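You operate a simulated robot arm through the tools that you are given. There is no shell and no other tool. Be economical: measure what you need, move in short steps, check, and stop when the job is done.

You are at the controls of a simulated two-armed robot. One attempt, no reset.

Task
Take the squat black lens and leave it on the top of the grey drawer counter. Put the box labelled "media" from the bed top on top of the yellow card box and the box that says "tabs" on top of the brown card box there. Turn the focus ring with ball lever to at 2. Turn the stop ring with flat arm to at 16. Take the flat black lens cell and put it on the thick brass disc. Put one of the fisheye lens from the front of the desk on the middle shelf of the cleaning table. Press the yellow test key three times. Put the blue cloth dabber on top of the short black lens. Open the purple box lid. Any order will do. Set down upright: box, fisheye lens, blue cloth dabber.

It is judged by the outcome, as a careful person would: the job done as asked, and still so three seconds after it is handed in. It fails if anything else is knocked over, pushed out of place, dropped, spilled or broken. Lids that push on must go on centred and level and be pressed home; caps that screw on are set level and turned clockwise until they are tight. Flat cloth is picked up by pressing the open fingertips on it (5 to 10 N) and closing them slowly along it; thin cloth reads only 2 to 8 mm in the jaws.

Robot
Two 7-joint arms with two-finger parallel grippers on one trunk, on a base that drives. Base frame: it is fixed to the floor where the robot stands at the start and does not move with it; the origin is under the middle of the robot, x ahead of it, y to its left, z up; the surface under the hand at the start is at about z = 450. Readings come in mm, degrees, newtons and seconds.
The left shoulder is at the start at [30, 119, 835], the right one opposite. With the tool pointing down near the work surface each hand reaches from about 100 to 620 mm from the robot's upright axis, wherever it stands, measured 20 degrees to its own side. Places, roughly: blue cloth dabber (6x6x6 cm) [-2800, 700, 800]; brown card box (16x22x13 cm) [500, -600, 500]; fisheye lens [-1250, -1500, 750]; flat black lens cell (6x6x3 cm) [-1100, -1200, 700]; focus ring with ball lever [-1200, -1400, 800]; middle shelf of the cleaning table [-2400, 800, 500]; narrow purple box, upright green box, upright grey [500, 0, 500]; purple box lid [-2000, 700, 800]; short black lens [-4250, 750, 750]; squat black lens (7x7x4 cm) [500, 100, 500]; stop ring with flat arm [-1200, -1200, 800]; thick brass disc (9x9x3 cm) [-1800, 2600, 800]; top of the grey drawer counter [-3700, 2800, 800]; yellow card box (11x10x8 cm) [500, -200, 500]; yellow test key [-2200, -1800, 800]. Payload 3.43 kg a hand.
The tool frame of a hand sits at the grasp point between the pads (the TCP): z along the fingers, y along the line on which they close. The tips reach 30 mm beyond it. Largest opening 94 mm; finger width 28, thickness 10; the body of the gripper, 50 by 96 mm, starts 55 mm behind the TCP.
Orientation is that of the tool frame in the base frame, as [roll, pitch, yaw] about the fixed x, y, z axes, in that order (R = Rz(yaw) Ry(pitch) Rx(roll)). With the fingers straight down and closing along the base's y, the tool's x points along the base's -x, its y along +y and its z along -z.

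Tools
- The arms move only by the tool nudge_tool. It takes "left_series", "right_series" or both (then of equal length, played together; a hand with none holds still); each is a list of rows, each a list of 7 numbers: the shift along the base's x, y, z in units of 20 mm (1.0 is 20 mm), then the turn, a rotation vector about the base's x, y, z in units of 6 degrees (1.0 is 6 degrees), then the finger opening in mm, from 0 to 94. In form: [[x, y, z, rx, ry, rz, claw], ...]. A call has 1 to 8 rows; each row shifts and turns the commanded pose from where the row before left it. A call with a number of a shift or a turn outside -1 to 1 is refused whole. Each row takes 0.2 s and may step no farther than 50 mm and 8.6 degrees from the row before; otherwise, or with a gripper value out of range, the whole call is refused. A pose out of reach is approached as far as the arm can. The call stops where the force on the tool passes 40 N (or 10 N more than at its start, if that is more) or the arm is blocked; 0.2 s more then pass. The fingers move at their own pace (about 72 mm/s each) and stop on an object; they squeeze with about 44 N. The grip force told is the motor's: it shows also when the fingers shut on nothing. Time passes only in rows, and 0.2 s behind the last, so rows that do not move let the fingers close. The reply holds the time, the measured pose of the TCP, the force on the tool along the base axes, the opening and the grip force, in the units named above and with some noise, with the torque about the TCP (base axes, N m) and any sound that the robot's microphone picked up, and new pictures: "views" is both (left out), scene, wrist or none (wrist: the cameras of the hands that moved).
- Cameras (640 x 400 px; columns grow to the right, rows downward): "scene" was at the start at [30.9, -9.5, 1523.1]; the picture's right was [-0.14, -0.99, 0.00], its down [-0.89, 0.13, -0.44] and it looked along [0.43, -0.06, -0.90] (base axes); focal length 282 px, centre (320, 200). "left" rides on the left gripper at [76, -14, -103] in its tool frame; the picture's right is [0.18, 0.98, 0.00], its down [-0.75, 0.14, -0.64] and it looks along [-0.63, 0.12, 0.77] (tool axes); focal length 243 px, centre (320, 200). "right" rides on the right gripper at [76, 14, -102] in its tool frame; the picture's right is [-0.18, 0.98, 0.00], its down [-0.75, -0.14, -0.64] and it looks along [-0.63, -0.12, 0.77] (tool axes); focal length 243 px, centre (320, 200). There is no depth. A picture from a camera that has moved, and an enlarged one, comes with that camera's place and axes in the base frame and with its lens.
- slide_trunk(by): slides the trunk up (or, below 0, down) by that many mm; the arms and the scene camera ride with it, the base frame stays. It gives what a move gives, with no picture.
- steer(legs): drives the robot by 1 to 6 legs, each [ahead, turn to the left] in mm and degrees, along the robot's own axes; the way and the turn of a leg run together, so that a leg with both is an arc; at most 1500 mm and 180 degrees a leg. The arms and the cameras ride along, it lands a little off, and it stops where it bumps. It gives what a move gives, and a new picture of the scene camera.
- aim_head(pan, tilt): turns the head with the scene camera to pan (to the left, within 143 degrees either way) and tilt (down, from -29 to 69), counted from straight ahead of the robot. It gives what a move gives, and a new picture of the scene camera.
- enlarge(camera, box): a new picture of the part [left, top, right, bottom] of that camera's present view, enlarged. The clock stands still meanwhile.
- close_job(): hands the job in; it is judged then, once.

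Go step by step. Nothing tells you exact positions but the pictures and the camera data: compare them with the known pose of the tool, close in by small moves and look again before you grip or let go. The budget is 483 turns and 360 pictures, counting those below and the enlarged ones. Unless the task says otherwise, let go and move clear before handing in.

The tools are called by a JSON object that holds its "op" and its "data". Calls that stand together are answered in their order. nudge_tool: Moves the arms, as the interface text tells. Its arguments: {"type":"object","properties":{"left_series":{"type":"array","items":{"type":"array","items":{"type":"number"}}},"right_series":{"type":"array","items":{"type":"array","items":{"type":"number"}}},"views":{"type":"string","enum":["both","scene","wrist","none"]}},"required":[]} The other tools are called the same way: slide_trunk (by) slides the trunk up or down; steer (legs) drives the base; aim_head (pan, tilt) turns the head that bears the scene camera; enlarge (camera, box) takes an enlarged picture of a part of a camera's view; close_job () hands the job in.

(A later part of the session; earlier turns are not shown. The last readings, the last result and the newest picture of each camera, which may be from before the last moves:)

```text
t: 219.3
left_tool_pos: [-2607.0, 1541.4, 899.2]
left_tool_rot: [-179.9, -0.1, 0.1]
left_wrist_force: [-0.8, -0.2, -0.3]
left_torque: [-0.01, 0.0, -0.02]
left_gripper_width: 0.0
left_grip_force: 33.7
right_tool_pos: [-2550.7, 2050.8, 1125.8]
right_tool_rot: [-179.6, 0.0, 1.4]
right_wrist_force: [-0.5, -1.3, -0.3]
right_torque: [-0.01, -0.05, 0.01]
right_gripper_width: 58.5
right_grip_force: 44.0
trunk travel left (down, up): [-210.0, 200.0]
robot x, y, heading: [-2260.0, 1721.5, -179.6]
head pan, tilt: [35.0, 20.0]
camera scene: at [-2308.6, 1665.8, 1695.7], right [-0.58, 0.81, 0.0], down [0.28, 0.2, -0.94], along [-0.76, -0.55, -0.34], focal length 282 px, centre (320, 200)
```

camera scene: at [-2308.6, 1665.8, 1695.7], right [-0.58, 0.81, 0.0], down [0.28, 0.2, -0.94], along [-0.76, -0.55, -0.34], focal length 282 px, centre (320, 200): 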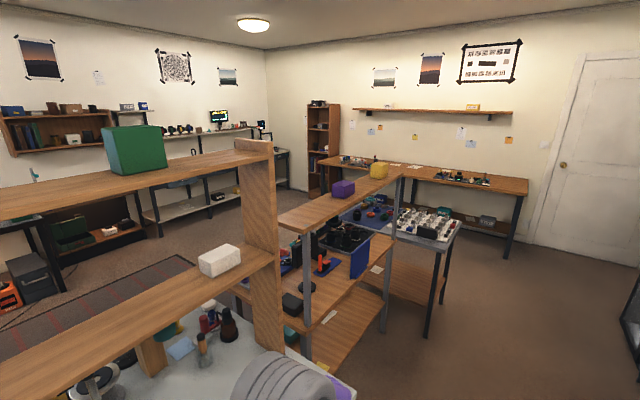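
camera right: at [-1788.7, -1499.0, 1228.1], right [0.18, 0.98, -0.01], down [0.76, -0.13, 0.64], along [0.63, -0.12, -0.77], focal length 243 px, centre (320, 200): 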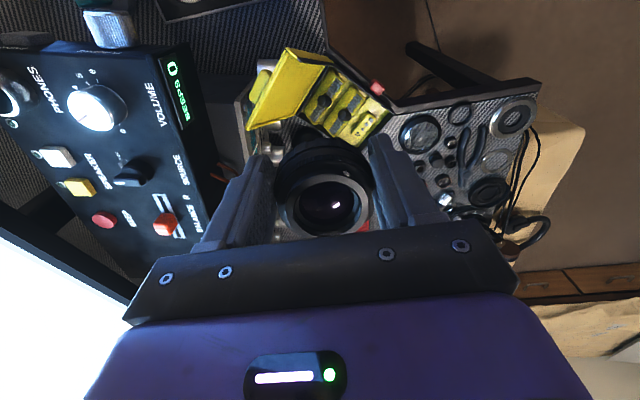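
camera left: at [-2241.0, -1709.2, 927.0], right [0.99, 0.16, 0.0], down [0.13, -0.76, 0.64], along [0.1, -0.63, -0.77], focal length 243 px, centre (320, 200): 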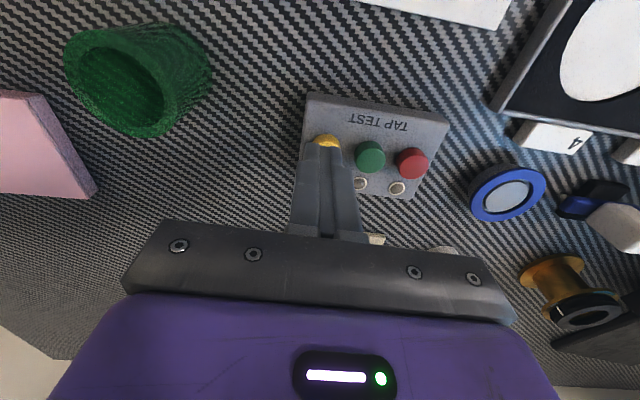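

Continue along the aisle to the counter.

{"op": "steer", "data": {"legs": [[1400, 0], [200, 0], [0, -90], [300, 0]]}}

{"op": "aim_head", "data": {"pan": -10, "tilt": 45}}

```text
t: 233.0
left_tool_pos: [-4048.6, 2337.3, 899.6]
left_tool_rot: [-180.0, -0.3, -90.0]
left_wrist_force: [0.4, 0.4, 0.2]
left_torque: [-0.03, 0.01, 0.0]
left_gripper_width: 0.1
left_grip_force: 33.0
right_tool_pos: [-3538.2, 2281.7, 1126.3]
right_tool_rot: [-179.6, -0.1, -88.5]
right_wrist_force: [0.3, -0.3, -2.2]
right_torque: [-0.03, 0.0, 0.03]
right_gripper_width: 58.6
right_grip_force: 44.2
trunk travel left (down, up): [-210.0, 200.0]
robot x, y, heading: [-3871.0, 1991.5, 90.7]
head pan, tilt: [35.0, 20.0]
camera scene: at [-3922.3, 2038.8, 1695.7], right [0.81, 0.58, 0.0], down [0.2, -0.28, -0.94], along [-0.55, 0.76, -0.34], focal length 282 px, centre (320, 200)
```

scene: 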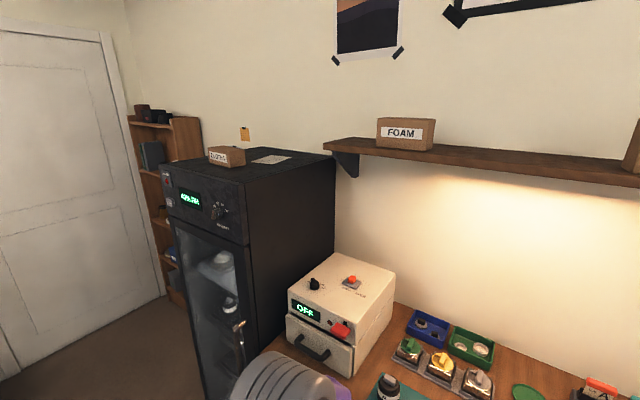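

```text
t: 234.1
left_tool_pos: [-4048.6, 2338.0, 900.6]
left_tool_rot: [-180.0, -0.2, -89.9]
left_wrist_force: [0.2, 0.4, 0.8]
left_torque: [-0.01, 0.04, 0.02]
left_gripper_width: 0.0
left_grip_force: 33.3
right_tool_pos: [-3539.0, 2281.7, 1124.7]
right_tool_rot: [-179.5, 0.0, -88.6]
right_wrist_force: [0.0, 0.0, -1.1]
right_torque: [-0.02, 0.0, 0.0]
right_gripper_width: 58.4
right_grip_force: 43.8
trunk travel left (down, up): [-210.0, 200.0]
robot x, y, heading: [-3869.5, 1992.5, 90.9]
head pan, tilt: [-10.0, 45.0]
camera scene: at [-3854.9, 2042.3, 1657.1], right [0.99, -0.16, 0.0], down [-0.12, -0.7, -0.71], along [0.12, 0.7, -0.71], focal length 282 px, centre (320, 200)
```

scene: 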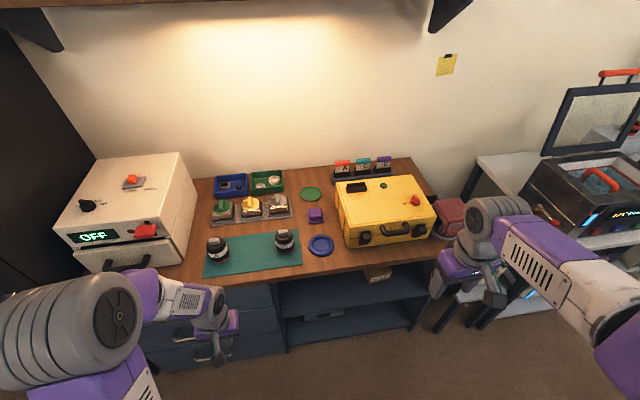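

{"op": "enlarge", "data": {"camera": "scene", "box": [180, 160, 460, 320]}}

```text
2.29 times, centred on (320, 240) of scene
camera zoom: at [-3854.9, 2042.3, 1657.1], right [0.99, -0.16, 0.0], down [-0.12, -0.7, -0.71], along [0.12, 0.7, -0.71], focal length 644 px, centre (320, 109)
```

zoom: 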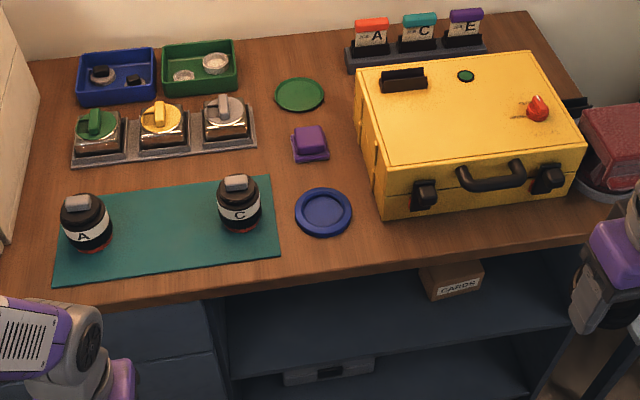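

{"op": "enlarge", "data": {"camera": "left", "box": [0, 0, 640, 400]}}

```text
1.00 times, centred on (320, 200) of left (not enlarged: the box is as wide or as high as the picture)
camera zoom: at [-4034.8, 2262.0, 1002.9], right [-0.98, -0.19, 0.0], down [-0.14, 0.76, 0.64], along [-0.12, 0.63, -0.77], focal length 243 px, centre (320, 200)
```

zoom: 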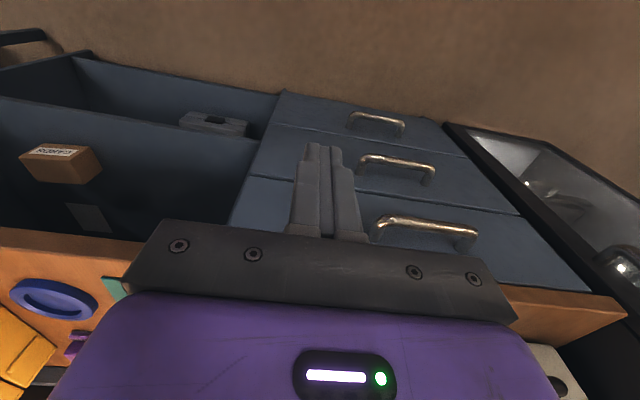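

{"op": "nudge_tool", "data": {"left_series": [[0, 0, 1, 0, 0, 0, 0], [0, 0, 1, 0, 0, 0, 0], [0, 0, 1, 0, 0, 0, 0], [0, 0, 1, 0, 0, 0, 0], [0, 0, 1, 0, 0, 0, 0], [0, 0.5, 1, 0, 0, 0, 0], [0, 1, 1, 0, 0, 0, 0], [0, 1, 1, 0, 0, 0, 0]], "views": "none"}}

{"op": "nudge_tool", "data": {"left_series": [[0, 1, 0, 0, 0, 0, 0], [0, 1, 0, 0, 0, 0, 0], [0, 1, 0, 0, 0, 0, 0], [0, 1, 0, 0, 0, 0, 0], [0, 1, 0, 0, 0, 0, 0], [0, 1, 0, 0, 0, 0, 0]], "views": "both"}}

```text
t: 235.9
left_tool_pos: [-4048.8, 2388.8, 1059.5]
left_tool_rot: [-179.9, -0.3, -89.9]
left_wrist_force: [-0.5, 0.8, -0.9]
left_torque: [0.0, 0.03, 0.0]
left_gripper_width: 0.1
left_grip_force: 33.2
right_tool_pos: [-3538.6, 2282.7, 1125.6]
right_tool_rot: [-179.6, -0.1, -88.5]
right_wrist_force: [-0.8, -0.2, -0.3]
right_torque: [-0.03, 0.0, 0.01]
right_gripper_width: 58.5
right_grip_force: 43.5
trunk travel left (down, up): [-210.0, 200.0]
robot x, y, heading: [-3864.7, 1992.8, 90.4]
head pan, tilt: [-10.0, 45.0]
```

```text
t: 237.3
left_tool_pos: [-4048.1, 2508.9, 1060.1]
left_tool_rot: [-179.9, -0.1, -89.9]
left_wrist_force: [0.1, -0.2, 0.4]
left_torque: [-0.02, -0.01, -0.02]
left_gripper_width: 0.0
left_grip_force: 33.0
right_tool_pos: [-3538.2, 2282.5, 1125.2]
right_tool_rot: [-179.6, -0.1, -88.5]
right_wrist_force: [-0.4, -0.2, -0.8]
right_torque: [0.01, 0.02, 0.0]
right_gripper_width: 58.4
right_grip_force: 43.9
trunk travel left (down, up): [-210.0, 200.0]
robot x, y, heading: [-3870.5, 1991.8, 90.8]
head pan, tilt: [-10.0, 45.0]
camera scene: at [-3854.7, 2043.0, 1657.0], right [0.99, -0.16, 0.0], down [-0.12, -0.7, -0.71], along [0.12, 0.7, -0.71], focal length 282 px, centre (320, 200)
camera left: at [-4034.8, 2433.1, 1162.5], right [-0.98, -0.19, 0.0], down [-0.14, 0.75, 0.64], along [-0.12, 0.63, -0.77], focal length 243 px, centre (320, 200)
```

scene: 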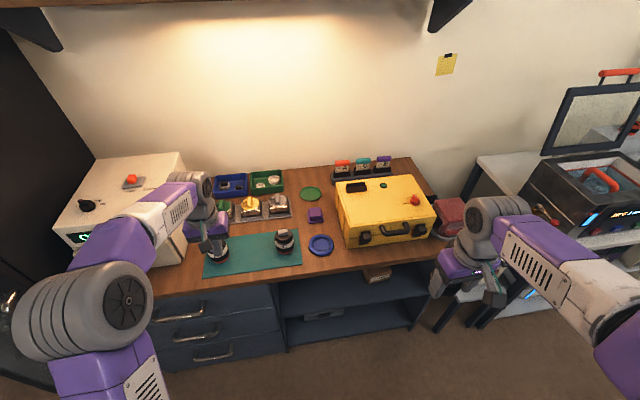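
left: 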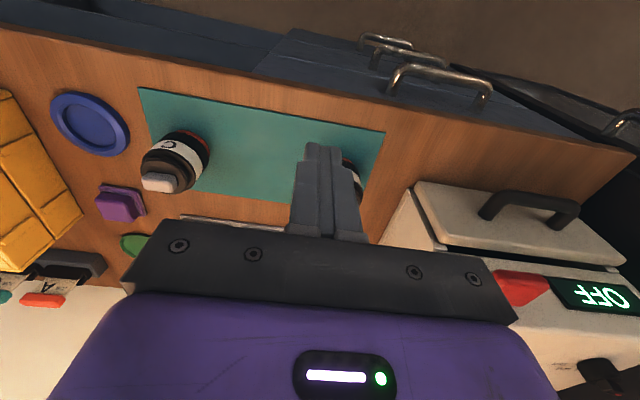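

There's free wood in front of the white "OFF" box at ~[-4240,2590]. I'll retract the left hand, shift the robot left, and place there with the right hand.

{"op": "nudge_tool", "data": {"left_series": [[0, -1, 0, 0, 0, 0, 0], [0, -1, 0, 0, 0, 0, 0], [0, -1, 0, 0, 0, 0, 0], [0, -1, 0, 0, 0, 0, 0], [0, -1, 0, 0, 0, 0, 0], [0, -1, 0, 0, 0, 0, 0], [-0.5, -1, 0, 0, 0, 0, 0], [-0.5, -1, 0, 0, 0, 0, 0]], "views": "none"}}

{"op": "steer", "data": {"legs": [[0, 90], [370, 0], [0, -91], [100, 0]]}}

```text
t: 239.1
left_tool_pos: [-4067.8, 2347.5, 1059.8]
left_tool_rot: [-179.9, -0.1, -89.9]
left_wrist_force: [0.6, 0.5, -0.9]
left_torque: [0.0, 0.01, -0.02]
left_gripper_width: 0.2
left_grip_force: 33.0
right_tool_pos: [-3538.1, 2281.8, 1125.5]
right_tool_rot: [-179.6, 0.0, -88.5]
right_wrist_force: [0.4, 0.4, -1.8]
right_torque: [-0.02, 0.01, -0.01]
right_gripper_width: 58.6
right_grip_force: 44.2
trunk travel left (down, up): [-210.0, 200.0]
robot x, y, heading: [-3867.7, 1989.5, 90.8]
head pan, tilt: [-10.0, 45.0]
```

```text
t: 249.9
left_tool_pos: [-4442.5, 2445.7, 1059.0]
left_tool_rot: [-179.9, -0.2, -90.3]
left_wrist_force: [0.1, 0.7, 1.2]
left_torque: [-0.04, 0.03, 0.02]
left_gripper_width: 0.3
left_grip_force: 32.6
right_tool_pos: [-3913.0, 2376.6, 1124.9]
right_tool_rot: [-179.5, -0.1, -88.9]
right_wrist_force: [0.4, 0.9, -1.6]
right_torque: [-0.09, -0.01, 0.01]
right_gripper_width: 58.6
right_grip_force: 44.1
trunk travel left (down, up): [-210.0, 200.0]
robot x, y, heading: [-4245.4, 2091.0, 90.5]
head pan, tilt: [-10.0, 45.0]
camera scene: at [-4230.2, 2139.7, 1657.0], right [0.99, -0.17, 0.0], down [-0.12, -0.7, -0.71], along [0.12, 0.7, -0.71], focal length 282 px, centre (320, 200)
```

scene: 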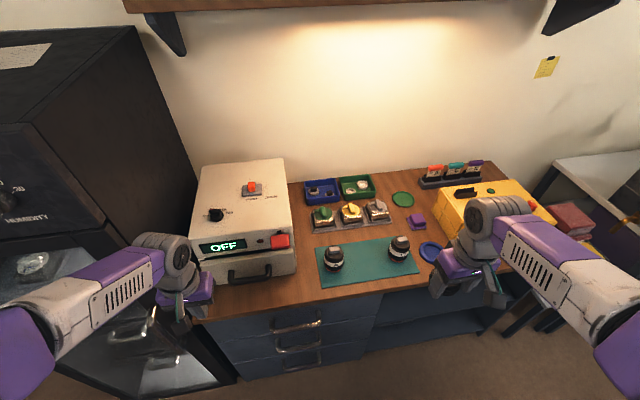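

{"op": "enlarge", "data": {"camera": "scene", "box": [200, 230, 340, 330]}}

```text
4.00 times, centred on (270, 280) of scene
camera zoom: at [-4230.2, 2139.7, 1657.0], right [0.99, -0.17, 0.0], down [-0.12, -0.7, -0.71], along [0.12, 0.7, -0.71], focal length 1127 px, centre (520, -120)
```

zoom: 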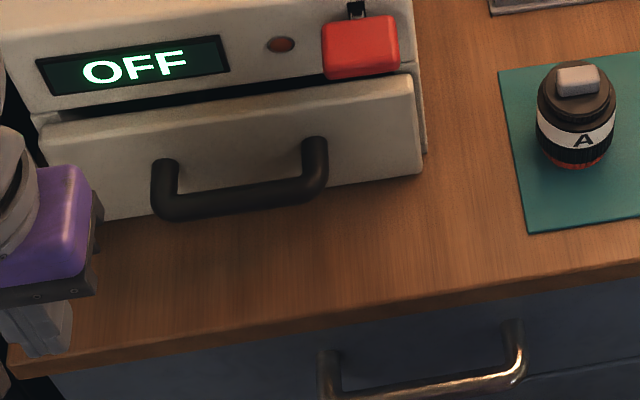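

Chosen spot ≈ [-4215,2594]. Bring the right hand over it.

{"op": "nudge_tool", "data": {"right_series": [[-1, 0.6, 0, 0, 0, 0, 0], [-1, 0.6, 0, 0, 0, 0, 0], [-1, 0.6, 0, 0, 0, 0, 0], [-1, 0.6, 0, 0, 0, 0, 0], [-1, 0.6, 0, 0, 0, 0, 0], [-1, 0.6, 0, 0, 0, 0, 0], [-1, 0.6, 0, 0, 0, 0, 0], [-1, 0.6, 0, 0, 0, 0, 0]], "views": "none"}}

{"op": "nudge_tool", "data": {"right_series": [[-1, 0.6, -0.8, 0, 0, 0, 0], [-1, 0.6, -0.8, 0, 0, 0, 0], [-1, 0.6, -0.8, 0, 0, 0, 0], [-1, 0.6, -0.8, 0, 0, 0, 0], [-1, 0.6, -0.8, 0, 0, 0, 0], [-1, 0.6, -0.8, 0, 0, 0, 0], [-1, 0.6, -0.8, 0, 0, 0, 0], [0, 0.5, -0.8, 0, 0, 0, 0]], "views": "both"}}

{"op": "enlarge", "data": {"camera": "scene", "box": [220, 210, 380, 330]}}

```text
t: 251.7
left_tool_pos: [-4442.8, 2446.2, 1058.7]
left_tool_rot: [-179.9, -0.1, -90.3]
left_wrist_force: [-0.5, -0.2, 0.3]
left_torque: [0.0, 0.02, 0.03]
left_gripper_width: 0.0
left_grip_force: 33.2
right_tool_pos: [-4072.4, 2471.1, 1125.1]
right_tool_rot: [-179.6, 0.0, -88.9]
right_wrist_force: [0.1, 0.2, -0.8]
right_torque: [-0.07, -0.02, 0.0]
right_gripper_width: 58.3
right_grip_force: 44.3
trunk travel left (down, up): [-210.0, 200.0]
robot x, y, heading: [-4241.0, 2088.3, 90.0]
head pan, tilt: [-10.0, 45.0]
```

```text
t: 253.5
left_tool_pos: [-4441.9, 2445.7, 1059.7]
left_tool_rot: [-179.9, -0.2, -90.3]
left_wrist_force: [-0.3, 0.5, -0.3]
left_torque: [0.03, -0.01, 0.0]
left_gripper_width: 0.0
left_grip_force: 32.7
right_tool_pos: [-4213.9, 2564.4, 996.7]
right_tool_rot: [-179.6, -0.1, -89.1]
right_wrist_force: [-0.2, -0.5, -0.8]
right_torque: [-0.03, 0.0, 0.0]
right_gripper_width: 58.4
right_grip_force: 43.8
trunk travel left (down, up): [-210.0, 200.0]
robot x, y, heading: [-4242.1, 2087.0, 90.2]
head pan, tilt: [-10.0, 45.0]
camera scene: at [-4230.0, 2139.1, 1657.0], right [0.99, -0.17, 0.0], down [-0.12, -0.7, -0.71], along [0.12, 0.7, -0.71], focal length 282 px, centre (320, 200)
camera right: at [-4227.3, 2488.9, 1099.2], right [-0.99, 0.17, -0.01], down [0.12, 0.76, 0.64], along [0.11, 0.63, -0.77], focal length 243 px, centre (320, 200)
```

scene: 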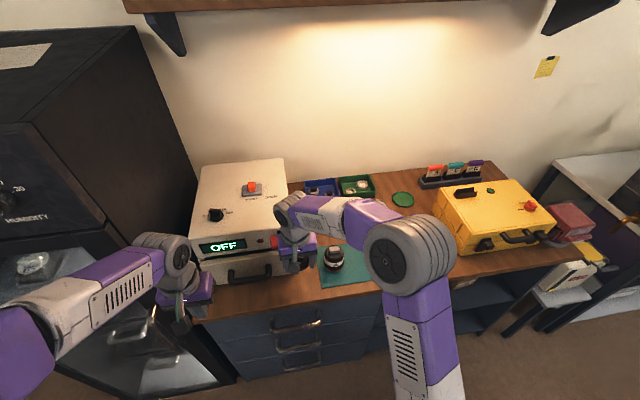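
right: 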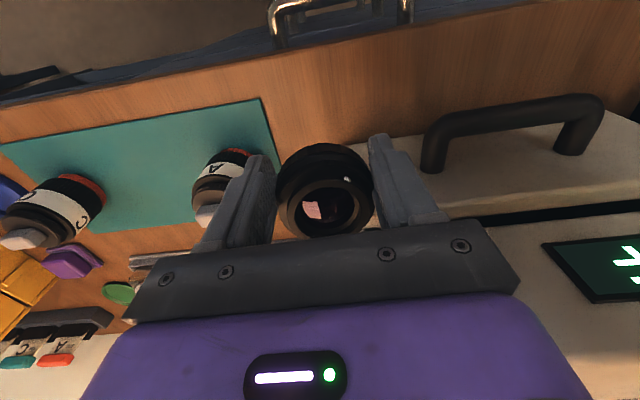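

```text
3.33 times, centred on (300, 270) of scene
camera zoom: at [-4230.0, 2139.1, 1657.0], right [0.99, -0.17, 0.0], down [-0.12, -0.7, -0.71], along [0.12, 0.7, -0.71], focal length 939 px, centre (387, -33)
```

zoom: 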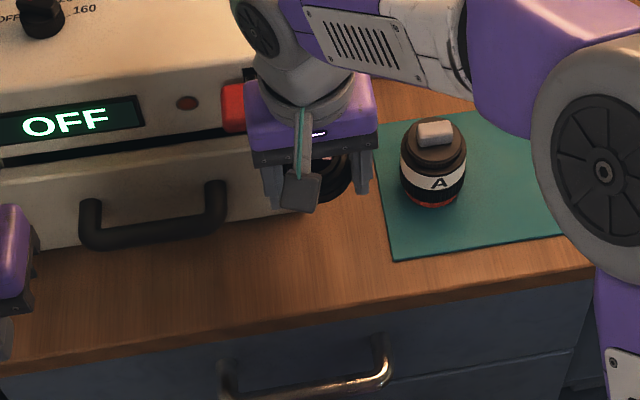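

{"op": "nudge_tool", "data": {"right_series": [[0, 0.6, -0.8, 0, 0, 0, 0], [0, 0.6, -0.8, 0, 0, 0, 0], [0, 0, -0.8, 0, 0, 0, 0], [0, 0, -0.8, 0, 0, 0, 0], [0, 0, -0.8, 0, 0, 0, 0], [0, 0, -0.6, 0, 0, 0, 0], [0, 0, -0.4, 0, 0, 0, 0], [0, 0, 0, 0, 0, 0, 0]], "views": "both"}}

{"op": "enlarge", "data": {"camera": "scene", "box": [220, 210, 380, 330]}}

```text
t: 254.1
left_tool_pos: [-4439.9, 2443.2, 1060.3]
left_tool_rot: [-179.9, 0.0, -90.3]
left_wrist_force: [-0.1, 0.2, 0.8]
left_torque: [-0.04, -0.03, -0.01]
left_gripper_width: 0.0
left_grip_force: 32.8
right_tool_pos: [-4208.1, 2577.4, 962.9]
right_tool_rot: [-178.9, -1.5, -88.7]
right_wrist_force: [9.8, -29.5, 2.2]
right_torque: [1.6, 0.66, 0.84]
right_gripper_width: 58.5
right_grip_force: 44.3
trunk travel left (down, up): [-210.0, 200.0]
robot x, y, heading: [-4245.7, 2085.8, 90.4]
head pan, tilt: [-10.0, 45.0]
stopped in row 3 (right hand): the force on the tool passed its limit at 42 N (the readings are from after the stop); the commanded pose is now the measured one
camera scene: at [-4228.7, 2134.8, 1657.0], right [0.98, -0.17, 0.0], down [-0.12, -0.7, -0.71], along [0.12, 0.7, -0.71], focal length 282 px, centre (320, 200)
camera right: at [-4223.5, 2503.2, 1067.2], right [-0.99, 0.16, -0.02], down [0.11, 0.77, 0.62], along [0.12, 0.61, -0.78], focal length 243 px, centre (320, 200)
```

scene: 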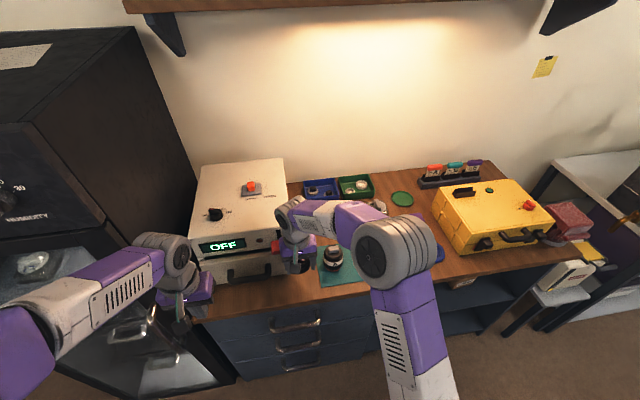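
right: 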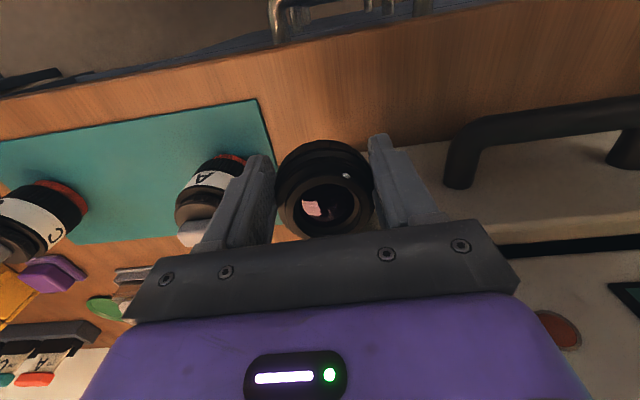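

```text
3.33 times, centred on (300, 270) of scene
camera zoom: at [-4228.7, 2134.8, 1657.0], right [0.98, -0.17, 0.0], down [-0.12, -0.7, -0.71], along [0.12, 0.7, -0.71], focal length 939 px, centre (387, -33)
```

zoom: 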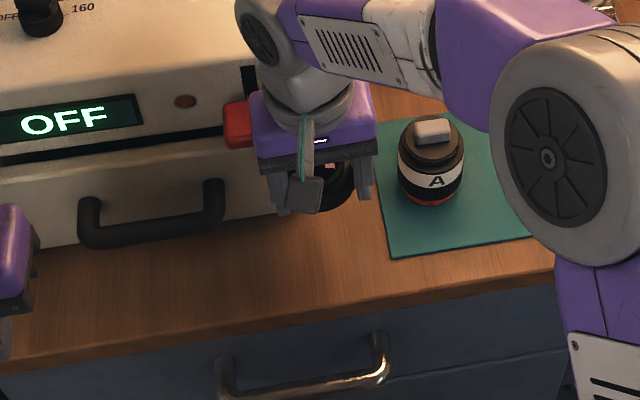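

The gripper touched the red lever on the OFF box. Back away and check it.

{"op": "nudge_tool", "data": {"right_series": [[0.5, -0.3, 0, 0, 0, 0, 0], [1, -0.3, 0, 0, 0, 0, 0], [1, -0.3, 0, 0, 0, 0, 0], [1, -0.3, 0, 0, 0, 0, 0]], "views": "none"}}

{"op": "enlarge", "data": {"camera": "scene", "box": [200, 230, 340, 330]}}

```text
t: 255.1
left_tool_pos: [-4440.9, 2444.6, 1060.3]
left_tool_rot: [-180.0, -0.2, -90.4]
left_wrist_force: [-0.8, -0.5, -0.3]
left_torque: [0.01, 0.0, 0.02]
left_gripper_width: 0.5
left_grip_force: 32.8
right_tool_pos: [-4138.7, 2558.2, 963.8]
right_tool_rot: [-179.2, -0.8, -88.9]
right_wrist_force: [0.5, 0.1, -2.2]
right_torque: [0.01, 0.01, 0.0]
right_gripper_width: 58.3
right_grip_force: 44.4
trunk travel left (down, up): [-210.0, 200.0]
robot x, y, heading: [-4242.9, 2090.7, 90.4]
head pan, tilt: [-10.0, 45.0]
```

```text
4.00 times, centred on (270, 280) of scene
camera zoom: at [-4229.1, 2137.6, 1657.0], right [0.99, -0.17, 0.0], down [-0.12, -0.7, -0.71], along [0.12, 0.7, -0.71], focal length 1127 px, centre (520, -120)
```

zoom: 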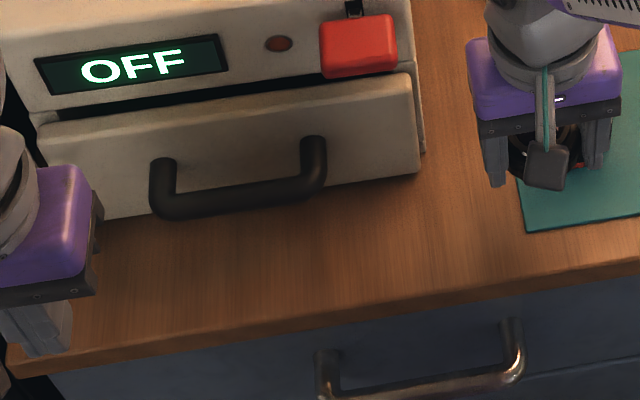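

The lever is unmoved. I'll turn the gripper 90° (narrower in x) and place slightly farther right at ~[-4192,2592].

{"op": "nudge_tool", "data": {"right_series": [[0, 0, 0.5, 0, 0, 1, 0], [0, 0, 0.5, 0, 0, 1, 0], [0, 0, 0.5, 0, 0, 1, 0], [0, 0, 0, 0, 0, 1, 0], [0, 0, 0, 0, 0, 1, 0], [0, 0, 0, 0, 0, 1, 0], [0, 0, 0, 0, 0, 1, 0], [0, 0, 0, 0, 0, 1, 0]], "views": "none"}}

{"op": "nudge_tool", "data": {"right_series": [[-0.3, 0, 0, -0.13, 0.13, 1, 0], [-0.3, 0, 0, 0, 0, 1, 0], [-0.3, 0, 0, 0, 0, 1, 0], [-0.3, 0.3, 0, 0, 0, 1, 0], [-0.3, 0.3, 0, 0, 0, 1, 0], [-0.3, 0.3, 0, 0, 0, 1, 0], [-0.4, 0.3, 0, 0, 0, 1, 0], [-0.4, 0.4, 0, 0, 0, 0, 0]], "views": "both"}}

{"op": "enlarge", "data": {"camera": "scene", "box": [220, 210, 380, 330]}}

```text
t: 256.9
left_tool_pos: [-4441.5, 2443.9, 1059.6]
left_tool_rot: [-179.9, -0.2, -90.4]
left_wrist_force: [0.1, 0.1, -0.5]
left_torque: [0.03, 0.0, -0.02]
left_gripper_width: 0.1
left_grip_force: 32.2
right_tool_pos: [-4139.7, 2560.5, 994.8]
right_tool_rot: [-179.2, -0.9, -40.8]
right_wrist_force: [0.8, 0.1, -1.2]
right_torque: [0.01, 0.0, 0.0]
right_gripper_width: 58.3
right_grip_force: 43.7
trunk travel left (down, up): [-210.0, 200.0]
robot x, y, heading: [-4245.4, 2087.3, 90.1]
head pan, tilt: [-10.0, 45.0]
```

```text
t: 258.7
left_tool_pos: [-4440.9, 2445.9, 1059.7]
left_tool_rot: [-179.9, -0.2, -90.4]
left_wrist_force: [-0.5, 0.1, 0.8]
left_torque: [0.02, -0.01, 0.01]
left_gripper_width: 0.0
left_grip_force: 32.8
right_tool_pos: [-4192.2, 2591.7, 993.6]
right_tool_rot: [179.7, -0.7, 1.2]
right_wrist_force: [0.0, 0.2, -1.1]
right_torque: [-0.03, 0.0, 0.01]
right_gripper_width: 58.2
right_grip_force: 44.1
trunk travel left (down, up): [-210.0, 200.0]
robot x, y, heading: [-4242.3, 2087.1, 90.1]
head pan, tilt: [-10.0, 45.0]
camera scene: at [-4230.2, 2138.2, 1657.0], right [0.99, -0.17, 0.0], down [-0.12, -0.7, -0.71], along [0.12, 0.7, -0.71], focal length 282 px, centre (320, 200)
camera right: at [-4117.6, 2578.8, 1097.3], right [-0.16, -0.99, 0.0], down [-0.76, 0.13, 0.63], along [-0.62, 0.1, -0.78], focal length 243 px, centre (320, 200)
```

scene: 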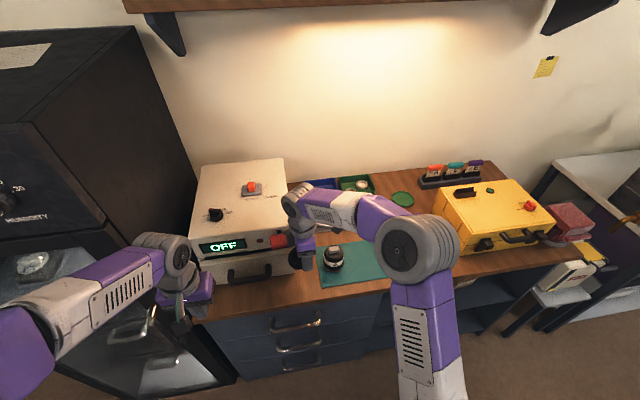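
right: 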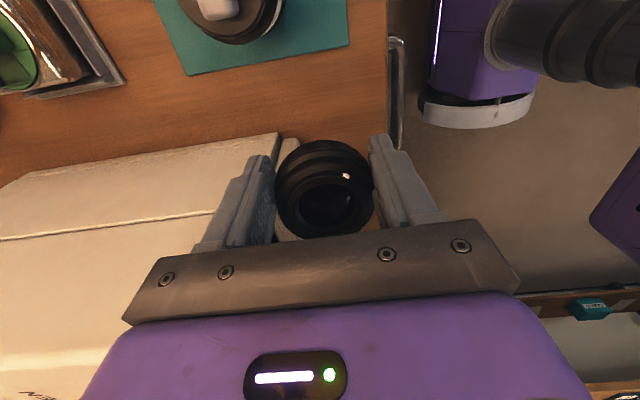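

```text
3.33 times, centred on (300, 270) of scene
camera zoom: at [-4230.2, 2138.2, 1657.0], right [0.99, -0.17, 0.0], down [-0.12, -0.7, -0.71], along [0.12, 0.7, -0.71], focal length 939 px, centre (387, -33)
```

zoom: 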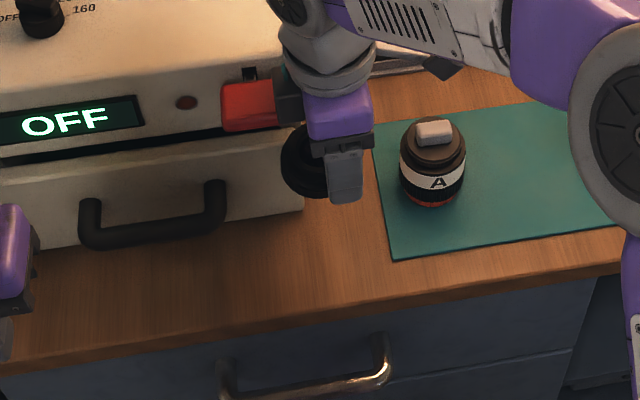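

Shift 8 mm right and lower gently toward contact.

{"op": "nudge_tool", "data": {"right_series": [[0.4, -0.2, -0.5, 0, 0, 0, 0], [0, 0, -0.8, 0, 0, 0, 0], [0, 0, -0.8, 0, 0, 0, 0], [0, 0, -0.8, 0, 0, 0, 0], [0, 0, -0.8, 0, 0, 0, 0], [0, 0, -0.8, 0, 0, 0, 0], [0, 0, -0.5, 0, 0, 0, 0]], "views": "wrist"}}

{"op": "enlarge", "data": {"camera": "scene", "box": [220, 210, 380, 330]}}

```text
t: 260.3
left_tool_pos: [-4441.0, 2445.2, 1059.1]
left_tool_rot: [-179.8, -0.2, -90.4]
left_wrist_force: [-0.2, 0.2, -0.4]
left_torque: [0.01, 0.02, 0.0]
left_gripper_width: 0.1
left_grip_force: 33.1
right_tool_pos: [-4184.6, 2586.6, 894.1]
right_tool_rot: [179.7, -0.7, 1.1]
right_wrist_force: [-0.2, 0.3, -1.0]
right_torque: [0.0, 0.02, -0.01]
right_gripper_width: 58.4
right_grip_force: 44.2
trunk travel left (down, up): [-210.0, 200.0]
robot x, y, heading: [-4241.9, 2086.0, 90.1]
head pan, tilt: [-10.0, 45.0]
camera right: at [-4109.1, 2573.8, 998.0], right [-0.17, -0.99, 0.0], down [-0.76, 0.13, 0.63], along [-0.62, 0.1, -0.78], focal length 243 px, centre (320, 200)
```

right: 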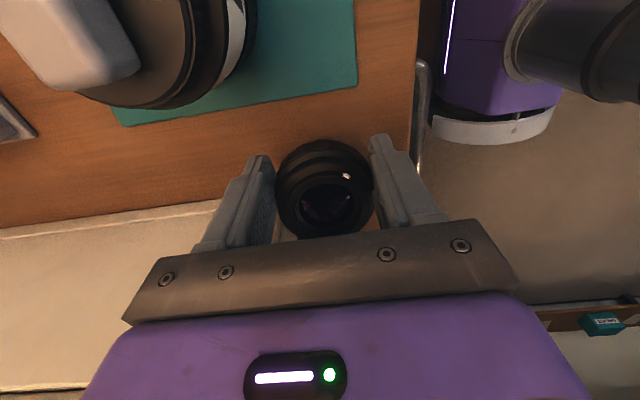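

```text
3.33 times, centred on (300, 270) of scene
camera zoom: at [-4230.0, 2138.0, 1657.0], right [0.99, -0.17, 0.0], down [-0.12, -0.7, -0.71], along [0.12, 0.7, -0.71], focal length 939 px, centre (387, -33)
```

zoom: 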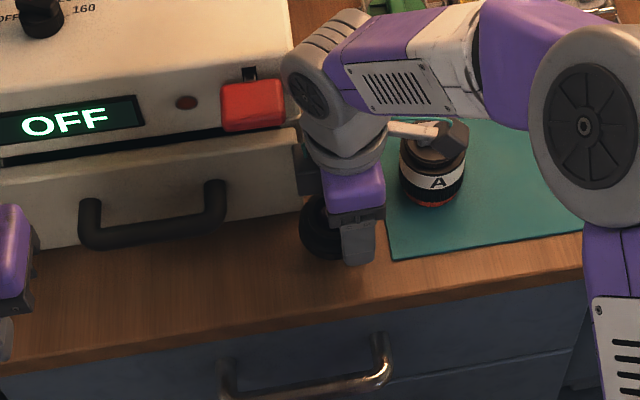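

{"op": "nudge_tool", "data": {"right_series": [[0, 0, -0.4, 0, 0, 0, 0], [0, 0, -0.3, 0, 0, 0, 0], [0, 0, -0.3, 0, 0, 0, 0], [0, 0, -0.2, 0, 0, 0, 0], [0, 0, -0.2, 0, 0, 0, 0], [0, 0, -0.2, 0, 0, 0, 0], [0, 0, -0.2, 0, 0, 0, 0], [0, 0, -0.2, 0, 0, 0, 0]], "views": "wrist"}}

```text
t: 261.6
left_tool_pos: [-4440.3, 2445.5, 1059.6]
left_tool_rot: [-179.9, -0.2, -90.3]
left_wrist_force: [0.0, -0.7, -0.1]
left_torque: [-0.03, 0.01, 0.01]
left_gripper_width: 0.0
left_grip_force: 33.4
right_tool_pos: [-4183.9, 2588.3, 869.5]
right_tool_rot: [180.0, -0.6, 1.1]
right_wrist_force: [1.6, -5.4, 14.6]
right_torque: [-0.4, -0.12, -0.06]
right_gripper_width: 58.4
right_grip_force: 44.0
trunk travel left (down, up): [-210.0, 200.0]
robot x, y, heading: [-4245.1, 2091.3, 90.2]
head pan, tilt: [-10.0, 45.0]
stopped in row 6 (right hand): the force on the tool passed its limit at 43 N (the readings are from after the stop); the commanded pose is now the measured one
camera right: at [-4110.3, 2574.6, 973.5], right [-0.17, -0.99, 0.0], down [-0.76, 0.13, 0.63], along [-0.62, 0.11, -0.77], focal length 243 px, centre (320, 200)
```

right: 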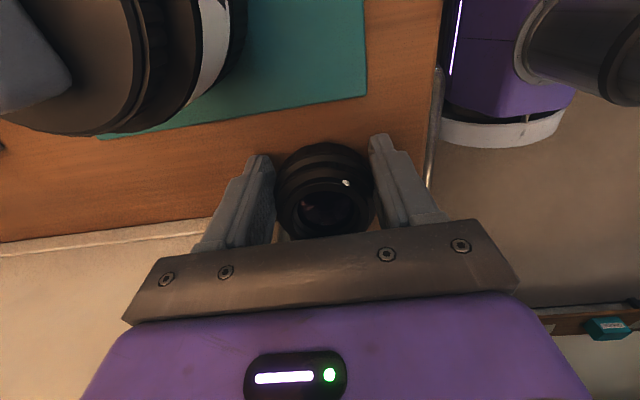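

Contact. Press a couple of mm to let the lens level, then check.

{"op": "nudge_tool", "data": {"right_series": [[0, 0, -0.1, 0, 0, 0, 0], [0, 0, -0.1, 0, 0, 0, 0]], "views": "none"}}

{"op": "enlarge", "data": {"camera": "right", "box": [220, 90, 460, 260]}}

{"op": "enlarge", "data": {"camera": "scene", "box": [270, 230, 350, 300]}}

```text
t: 262.2
left_tool_pos: [-4440.6, 2443.1, 1060.0]
left_tool_rot: [-179.8, -0.1, -90.4]
left_wrist_force: [0.3, -0.1, 0.2]
left_torque: [-0.04, -0.01, 0.03]
left_gripper_width: 0.0
left_grip_force: 32.8
right_tool_pos: [-4185.1, 2587.9, 870.6]
right_tool_rot: [-179.8, -0.6, 1.0]
right_wrist_force: [4.3, -9.2, 18.4]
right_torque: [-0.82, -0.02, 0.16]
right_gripper_width: 58.5
right_grip_force: 43.8
trunk travel left (down, up): [-210.0, 200.0]
robot x, y, heading: [-4244.1, 2089.5, 89.9]
head pan, tilt: [-10.0, 45.0]
stopped in row 2 (right hand): the force on the tool passed its limit at 42 N (the readings are from after the stop); the commanded pose is now the measured one
```

```text
2.35 times, centred on (340, 175) of right
camera zoom: at [-4110.4, 2574.6, 973.6], right [-0.17, -0.99, -0.01], down [-0.76, 0.12, 0.63], along [-0.62, 0.11, -0.77], focal length 571 px, centre (273, 259)
```

zoom: 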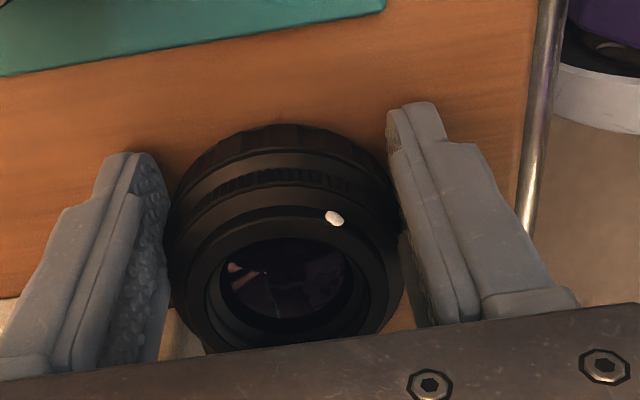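

```text
5.71 times, centred on (310, 265) of scene
camera zoom: at [-4229.6, 2135.6, 1657.1], right [0.98, -0.17, 0.0], down [-0.12, -0.7, -0.71], along [0.12, 0.7, -0.71], focal length 1610 px, centre (377, -171)
```

zoom: 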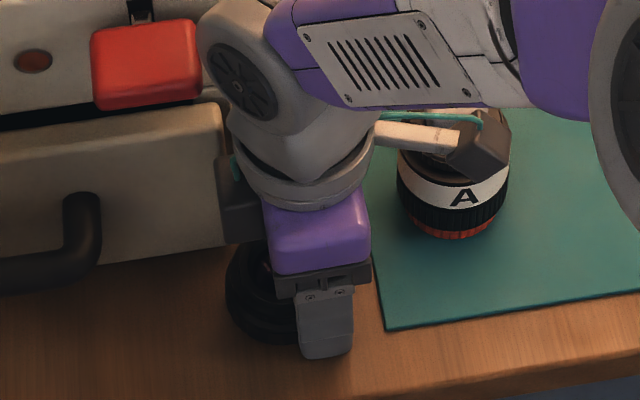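

The contact torque fits the lens base on the counter. Release gently and lift.

{"op": "nudge_tool", "data": {"right_series": [[0, 0, 0.05, 0, 0, 0, 64], [0, 0, 0, 0, 0, 0, 78], [0, 0, 0, 0, 0, 0, 78]], "views": "wrist"}}

{"op": "enlarge", "data": {"camera": "scene", "box": [270, 230, 350, 300]}}

```text
t: 263.0
left_tool_pos: [-4440.5, 2445.6, 1059.6]
left_tool_rot: [-179.9, -0.2, -90.4]
left_wrist_force: [-0.7, 0.0, -0.8]
left_torque: [-0.01, 0.02, 0.0]
left_gripper_width: 0.2
left_grip_force: 33.8
right_tool_pos: [-4185.5, 2591.6, 869.6]
right_tool_rot: [-179.5, -0.6, 1.1]
right_wrist_force: [1.4, 12.9, 16.1]
right_torque: [-0.23, 0.15, -0.12]
right_gripper_width: 70.4
right_grip_force: 0.1
trunk travel left (down, up): [-210.0, 200.0]
robot x, y, heading: [-4243.8, 2087.0, 90.1]
head pan, tilt: [-10.0, 45.0]
camera right: at [-4110.4, 2577.3, 973.6], right [-0.17, -0.99, -0.01], down [-0.76, 0.12, 0.64], along [-0.63, 0.11, -0.77], focal length 243 px, centre (320, 200)
```

right: 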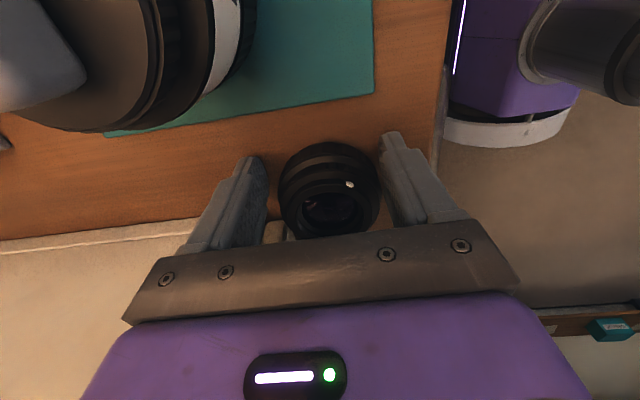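

```text
5.71 times, centred on (310, 265) of scene
camera zoom: at [-4229.7, 2138.5, 1657.1], right [0.98, -0.17, 0.0], down [-0.12, -0.7, -0.71], along [0.12, 0.7, -0.71], focal length 1610 px, centre (377, -171)
```

zoom: 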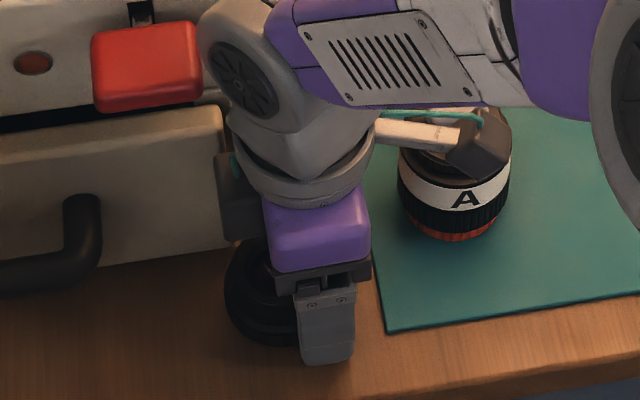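

The fingertips themselves are on the counter. Lift slightly while opening.

{"op": "nudge_tool", "data": {"right_series": [[0, 0, 0.15, 0, 0, 0, 78], [0, 0, 0.1, 0, 0, 0, 80], [0, 0, 0, 0, 0, 0, 80]], "views": "wrist"}}

```text
t: 263.8
left_tool_pos: [-4441.0, 2444.4, 1060.3]
left_tool_rot: [-180.0, -0.2, -90.4]
left_wrist_force: [0.4, -0.1, 0.0]
left_torque: [0.0, 0.0, 0.01]
left_gripper_width: 0.2
left_grip_force: 33.0
right_tool_pos: [-4185.1, 2588.4, 872.5]
right_tool_rot: [-180.0, -0.6, 1.1]
right_wrist_force: [0.2, 0.0, -0.3]
right_torque: [-0.03, -0.02, 0.0]
right_gripper_width: 80.0
right_grip_force: 0.1
trunk travel left (down, up): [-210.0, 200.0]
robot x, y, heading: [-4243.4, 2088.1, 90.0]
head pan, tilt: [-10.0, 45.0]
camera right: at [-4110.1, 2575.8, 977.2], right [-0.16, -0.99, -0.01], down [-0.76, 0.12, 0.63], along [-0.63, 0.11, -0.77], focal length 243 px, centre (320, 200)
```

right: 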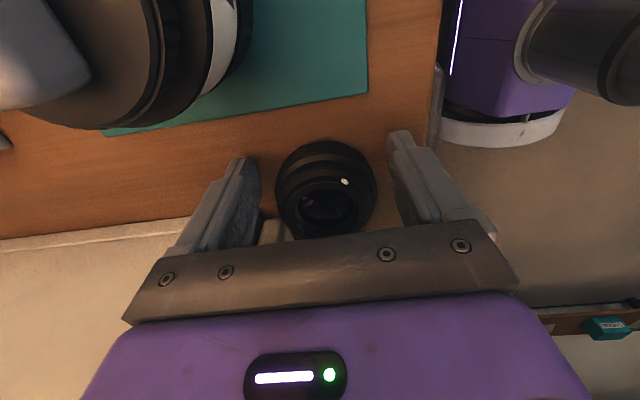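

Free now. Lift straight up and check the lens.

{"op": "nudge_tool", "data": {"right_series": [[0, 0, 0.5, 0, 0, 0, 80], [0, 0, 1, 0, 0, 0, 80], [0, 0, 1, 0, 0, 0, 80], [0, 0, 1, 0, 0, 0, 80], [0, 0, 1, 0, 0, 0, 80], [0, 0, 1, 0, 0, 0, 80], [0.5, -1, 1, 0, 0, 0, 80], [0.5, -1, 1, 0, 0, 0, 80]], "views": "none"}}

{"op": "nudge_tool", "data": {"right_series": [[1, -1, 1, 0, 0, 0, 80], [1, -1, 0, 0, 0, 0, 80], [1, -1, 0, 0, 0, 0, 80], [1, -1, 0, 0, 0, 0, 80], [1, -1, 0, 0, 0, 0, 80], [1, -1, 0, 0, 0, 0, 80], [1, -1, 0, 0, 0, 0, 80], [1, 0, 0, 0, 0, 0, 80]], "views": "none"}}

{"op": "enlarge", "data": {"camera": "scene", "box": [200, 220, 360, 330]}}

```text
t: 264.9
left_tool_pos: [-4440.4, 2443.7, 1059.3]
left_tool_rot: [-179.9, -0.2, -90.3]
left_wrist_force: [0.2, -0.2, 0.4]
left_torque: [0.01, 0.02, 0.02]
left_gripper_width: 0.0
left_grip_force: 32.8
right_tool_pos: [-4182.9, 2586.6, 933.9]
right_tool_rot: [179.2, -1.0, 1.2]
right_wrist_force: [-0.7, -0.4, 1.5]
right_torque: [-0.02, -0.03, 0.02]
right_gripper_width: 80.1
right_grip_force: 0.1
trunk travel left (down, up): [-210.0, 200.0]
robot x, y, heading: [-4239.7, 2089.0, 90.0]
head pan, tilt: [-10.0, 45.0]
stopped in row 5 (right hand): the force on the tool passed its limit at 52 N (the readings are from after the stop); the commanded pose is now the measured one
```

```text
t: 266.6
left_tool_pos: [-4441.0, 2446.0, 1060.5]
left_tool_rot: [-179.8, -0.2, -90.4]
left_wrist_force: [0.3, -0.8, 0.0]
left_torque: [0.01, -0.02, 0.02]
left_gripper_width: 0.2
left_grip_force: 33.0
right_tool_pos: [-4025.1, 2444.8, 953.7]
right_tool_rot: [179.2, -1.0, 1.2]
right_wrist_force: [0.2, 0.3, 0.6]
right_torque: [-0.03, 0.05, -0.05]
right_gripper_width: 80.0
right_grip_force: 0.1
trunk travel left (down, up): [-210.0, 200.0]
robot x, y, heading: [-4241.8, 2089.0, 90.3]
head pan, tilt: [-10.0, 45.0]
```

```text
3.64 times, centred on (280, 275) of scene
camera zoom: at [-4229.4, 2138.2, 1657.0], right [0.99, -0.17, 0.0], down [-0.12, -0.7, -0.71], along [0.12, 0.7, -0.71], focal length 1024 px, centre (466, -73)
```

zoom: 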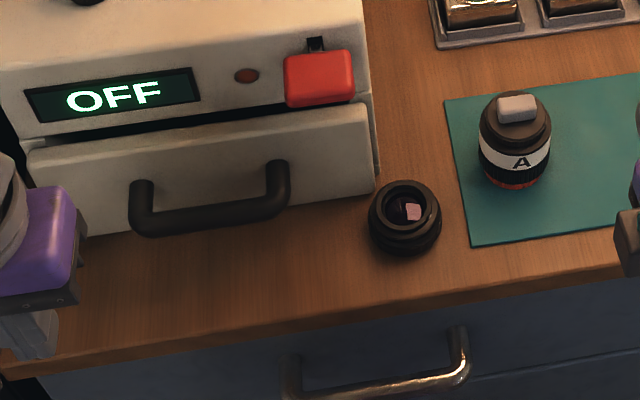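

The lens is on the counter, upright; the OFF box is undisturbed. Now stow the arms and drive round to the front of the cleaning table.

{"op": "nudge_tool", "data": {"right_series": [[0.5, -0.4, 0, 0, 0, -1, 80], [0.5, -0.4, 0, 0, 0, -1, 80], [0.5, -0.4, 0, 0, 0, -1, 80], [0.5, -0.4, 0, 0, 0, -1, 80], [0.5, -0.4, 0, 0, 0, -1, 80], [0.5, -0.4, 0, 0, 0, -1, 80], [0.5, -0.4, 0, 0, 0, -1, 80], [0.5, -0.4, 0, 0, 0, -1, 80]], "left_series": [[0.3, -0.5, 0, 0, 0, 0, 0], [0.3, -0.5, 0, 0, 0, 0, 0], [0, -0.5, 0, 0, 0, 0, 0], [0, -0.5, 0, 0, 0, 0, 0], [0, -0.5, -0.5, 0, 0, 0, 0], [0, -0.5, -0.5, 0, 0, 0, 0], [0, -0.5, -0.5, 0, 0, 0, 0], [0, 0, -0.5, 0, 0, 0, 0]], "views": "none"}}

{"op": "nudge_tool", "data": {"right_series": [[0.3, 0, 0, 0.13, 0.16, -1, 80], [0.3, 0, 0, 0, 0, -1, 80], [0, 0, 0, 0, 0, -1, 80], [0, 0, 0, 0, 0, -1, 80], [0, 0, 0, 0, 0, -1, 80], [0, 0, 0, 0, 0, -1, 80], [0, 0, 0, 0, 0, -1, 80]], "views": "none"}}

{"op": "steer", "data": {"legs": [[-350, 0], [0, -90], [1450, 0], [1400, 0], [0, -90]]}}

```text
t: 268.4
left_tool_pos: [-4430.3, 2376.1, 1020.1]
left_tool_rot: [-179.9, -0.2, -90.4]
left_wrist_force: [0.7, 0.5, 0.1]
left_torque: [0.0, 0.0, 0.0]
left_gripper_width: 0.1
left_grip_force: 33.1
right_tool_pos: [-3945.2, 2381.0, 953.0]
right_tool_rot: [179.2, -1.0, -47.0]
right_wrist_force: [-1.0, 0.0, -0.5]
right_torque: [-0.02, 0.0, 0.0]
right_gripper_width: 79.9
right_grip_force: 0.0
trunk travel left (down, up): [-210.0, 200.0]
robot x, y, heading: [-4244.4, 2090.6, 90.2]
head pan, tilt: [-10.0, 45.0]
```

```text
t: 270.1
left_tool_pos: [-4429.0, 2374.3, 1021.0]
left_tool_rot: [-179.9, -0.1, -90.5]
left_wrist_force: [0.3, -0.1, 0.2]
left_torque: [0.0, 0.03, -0.01]
left_gripper_width: 0.1
left_grip_force: 33.2
right_tool_pos: [-3931.7, 2382.2, 953.3]
right_tool_rot: [179.0, 0.1, -89.0]
right_wrist_force: [-0.5, 0.1, 0.5]
right_torque: [-0.01, -0.01, -0.04]
right_gripper_width: 80.0
right_grip_force: 0.1
trunk travel left (down, up): [-210.0, 200.0]
robot x, y, heading: [-4243.5, 2087.7, 90.0]
head pan, tilt: [-10.0, 45.0]
```

```text
t: 293.5
left_tool_pos: [-1168.8, 1430.9, 1020.0]
left_tool_rot: [-179.9, -0.2, 89.2]
left_wrist_force: [1.3, 0.0, -0.5]
left_torque: [0.02, -0.01, 0.03]
left_gripper_width: 0.0
left_grip_force: 33.2
right_tool_pos: [-1666.7, 1427.6, 953.4]
right_tool_rot: [178.9, 0.2, 90.7]
right_wrist_force: [0.6, -0.3, -0.1]
right_torque: [0.0, 0.0, 0.0]
right_gripper_width: 79.9
right_grip_force: 0.0
trunk travel left (down, up): [-210.0, 200.0]
robot x, y, heading: [-1355.2, 1719.2, -90.7]
head pan, tilt: [-10.0, 45.0]
camera scene: at [-1367.1, 1667.7, 1657.1], right [-0.98, 0.18, 0.0], down [0.13, 0.7, -0.71], along [-0.13, -0.7, -0.71], focal length 282 px, centre (320, 200)
```

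scene: 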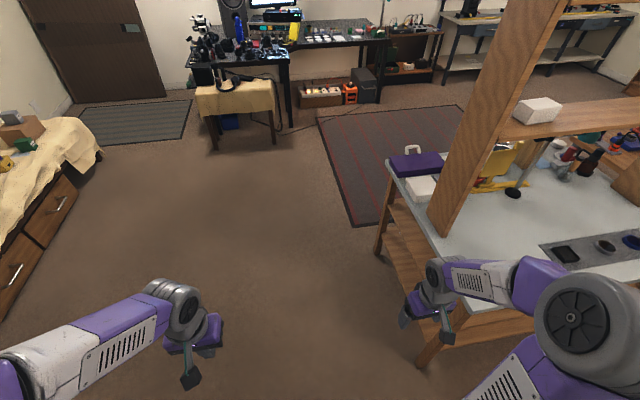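

{"op": "steer", "data": {"legs": [[1500, 0], [120, 0], [0, -90], [750, 0], [0, -90]]}}

{"op": "enlarge", "data": {"camera": "scene", "box": [120, 80, 520, 330]}}

```text
t: 313.2
left_tool_pos: [-2269.2, 374.1, 1020.9]
left_tool_rot: [-179.9, -0.3, -90.9]
left_wrist_force: [-1.2, -0.1, 0.1]
left_torque: [0.02, 0.0, 0.01]
left_gripper_width: 0.0
left_grip_force: 32.9
right_tool_pos: [-1771.0, 378.1, 954.2]
right_tool_rot: [179.0, 0.1, -89.4]
right_wrist_force: [-0.1, -0.4, -0.2]
right_torque: [-0.01, -0.03, -0.01]
right_gripper_width: 80.2
right_grip_force: 0.1
trunk travel left (down, up): [-210.0, 200.0]
robot x, y, heading: [-2086.3, 87.9, 89.8]
head pan, tilt: [-10.0, 45.0]
camera scene: at [-2072.0, 135.2, 1657.1], right [0.98, -0.18, 0.0], down [-0.13, -0.7, -0.71], along [0.13, 0.7, -0.71], focal length 282 px, centre (320, 200)
```

scene: 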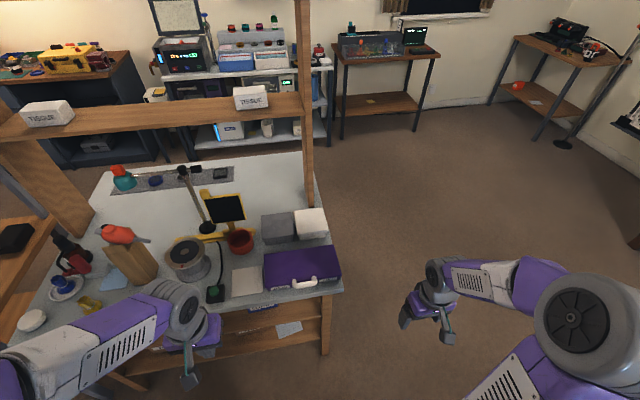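

```text
1.60 times, centred on (320, 205) of scene
camera zoom: at [-2072.0, 135.2, 1657.1], right [0.98, -0.18, 0.0], down [-0.13, -0.7, -0.71], along [0.13, 0.7, -0.71], focal length 451 px, centre (320, 192)
```

zoom: 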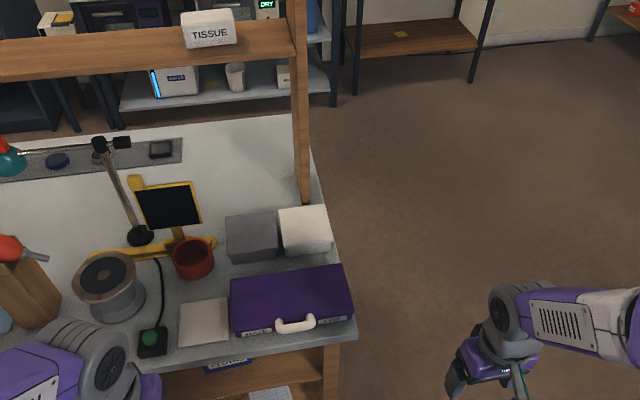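

{"op": "enlarge", "data": {"camera": "scene", "box": [240, 230, 360, 310]}}

```text
5.00 times, centred on (300, 270) of scene
camera zoom: at [-2072.0, 135.2, 1657.1], right [0.98, -0.18, 0.0], down [-0.13, -0.7, -0.71], along [0.13, 0.7, -0.71], focal length 1409 px, centre (420, -150)
```

zoom: 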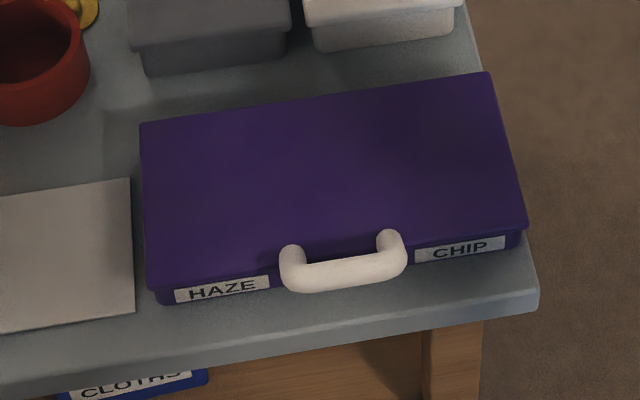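

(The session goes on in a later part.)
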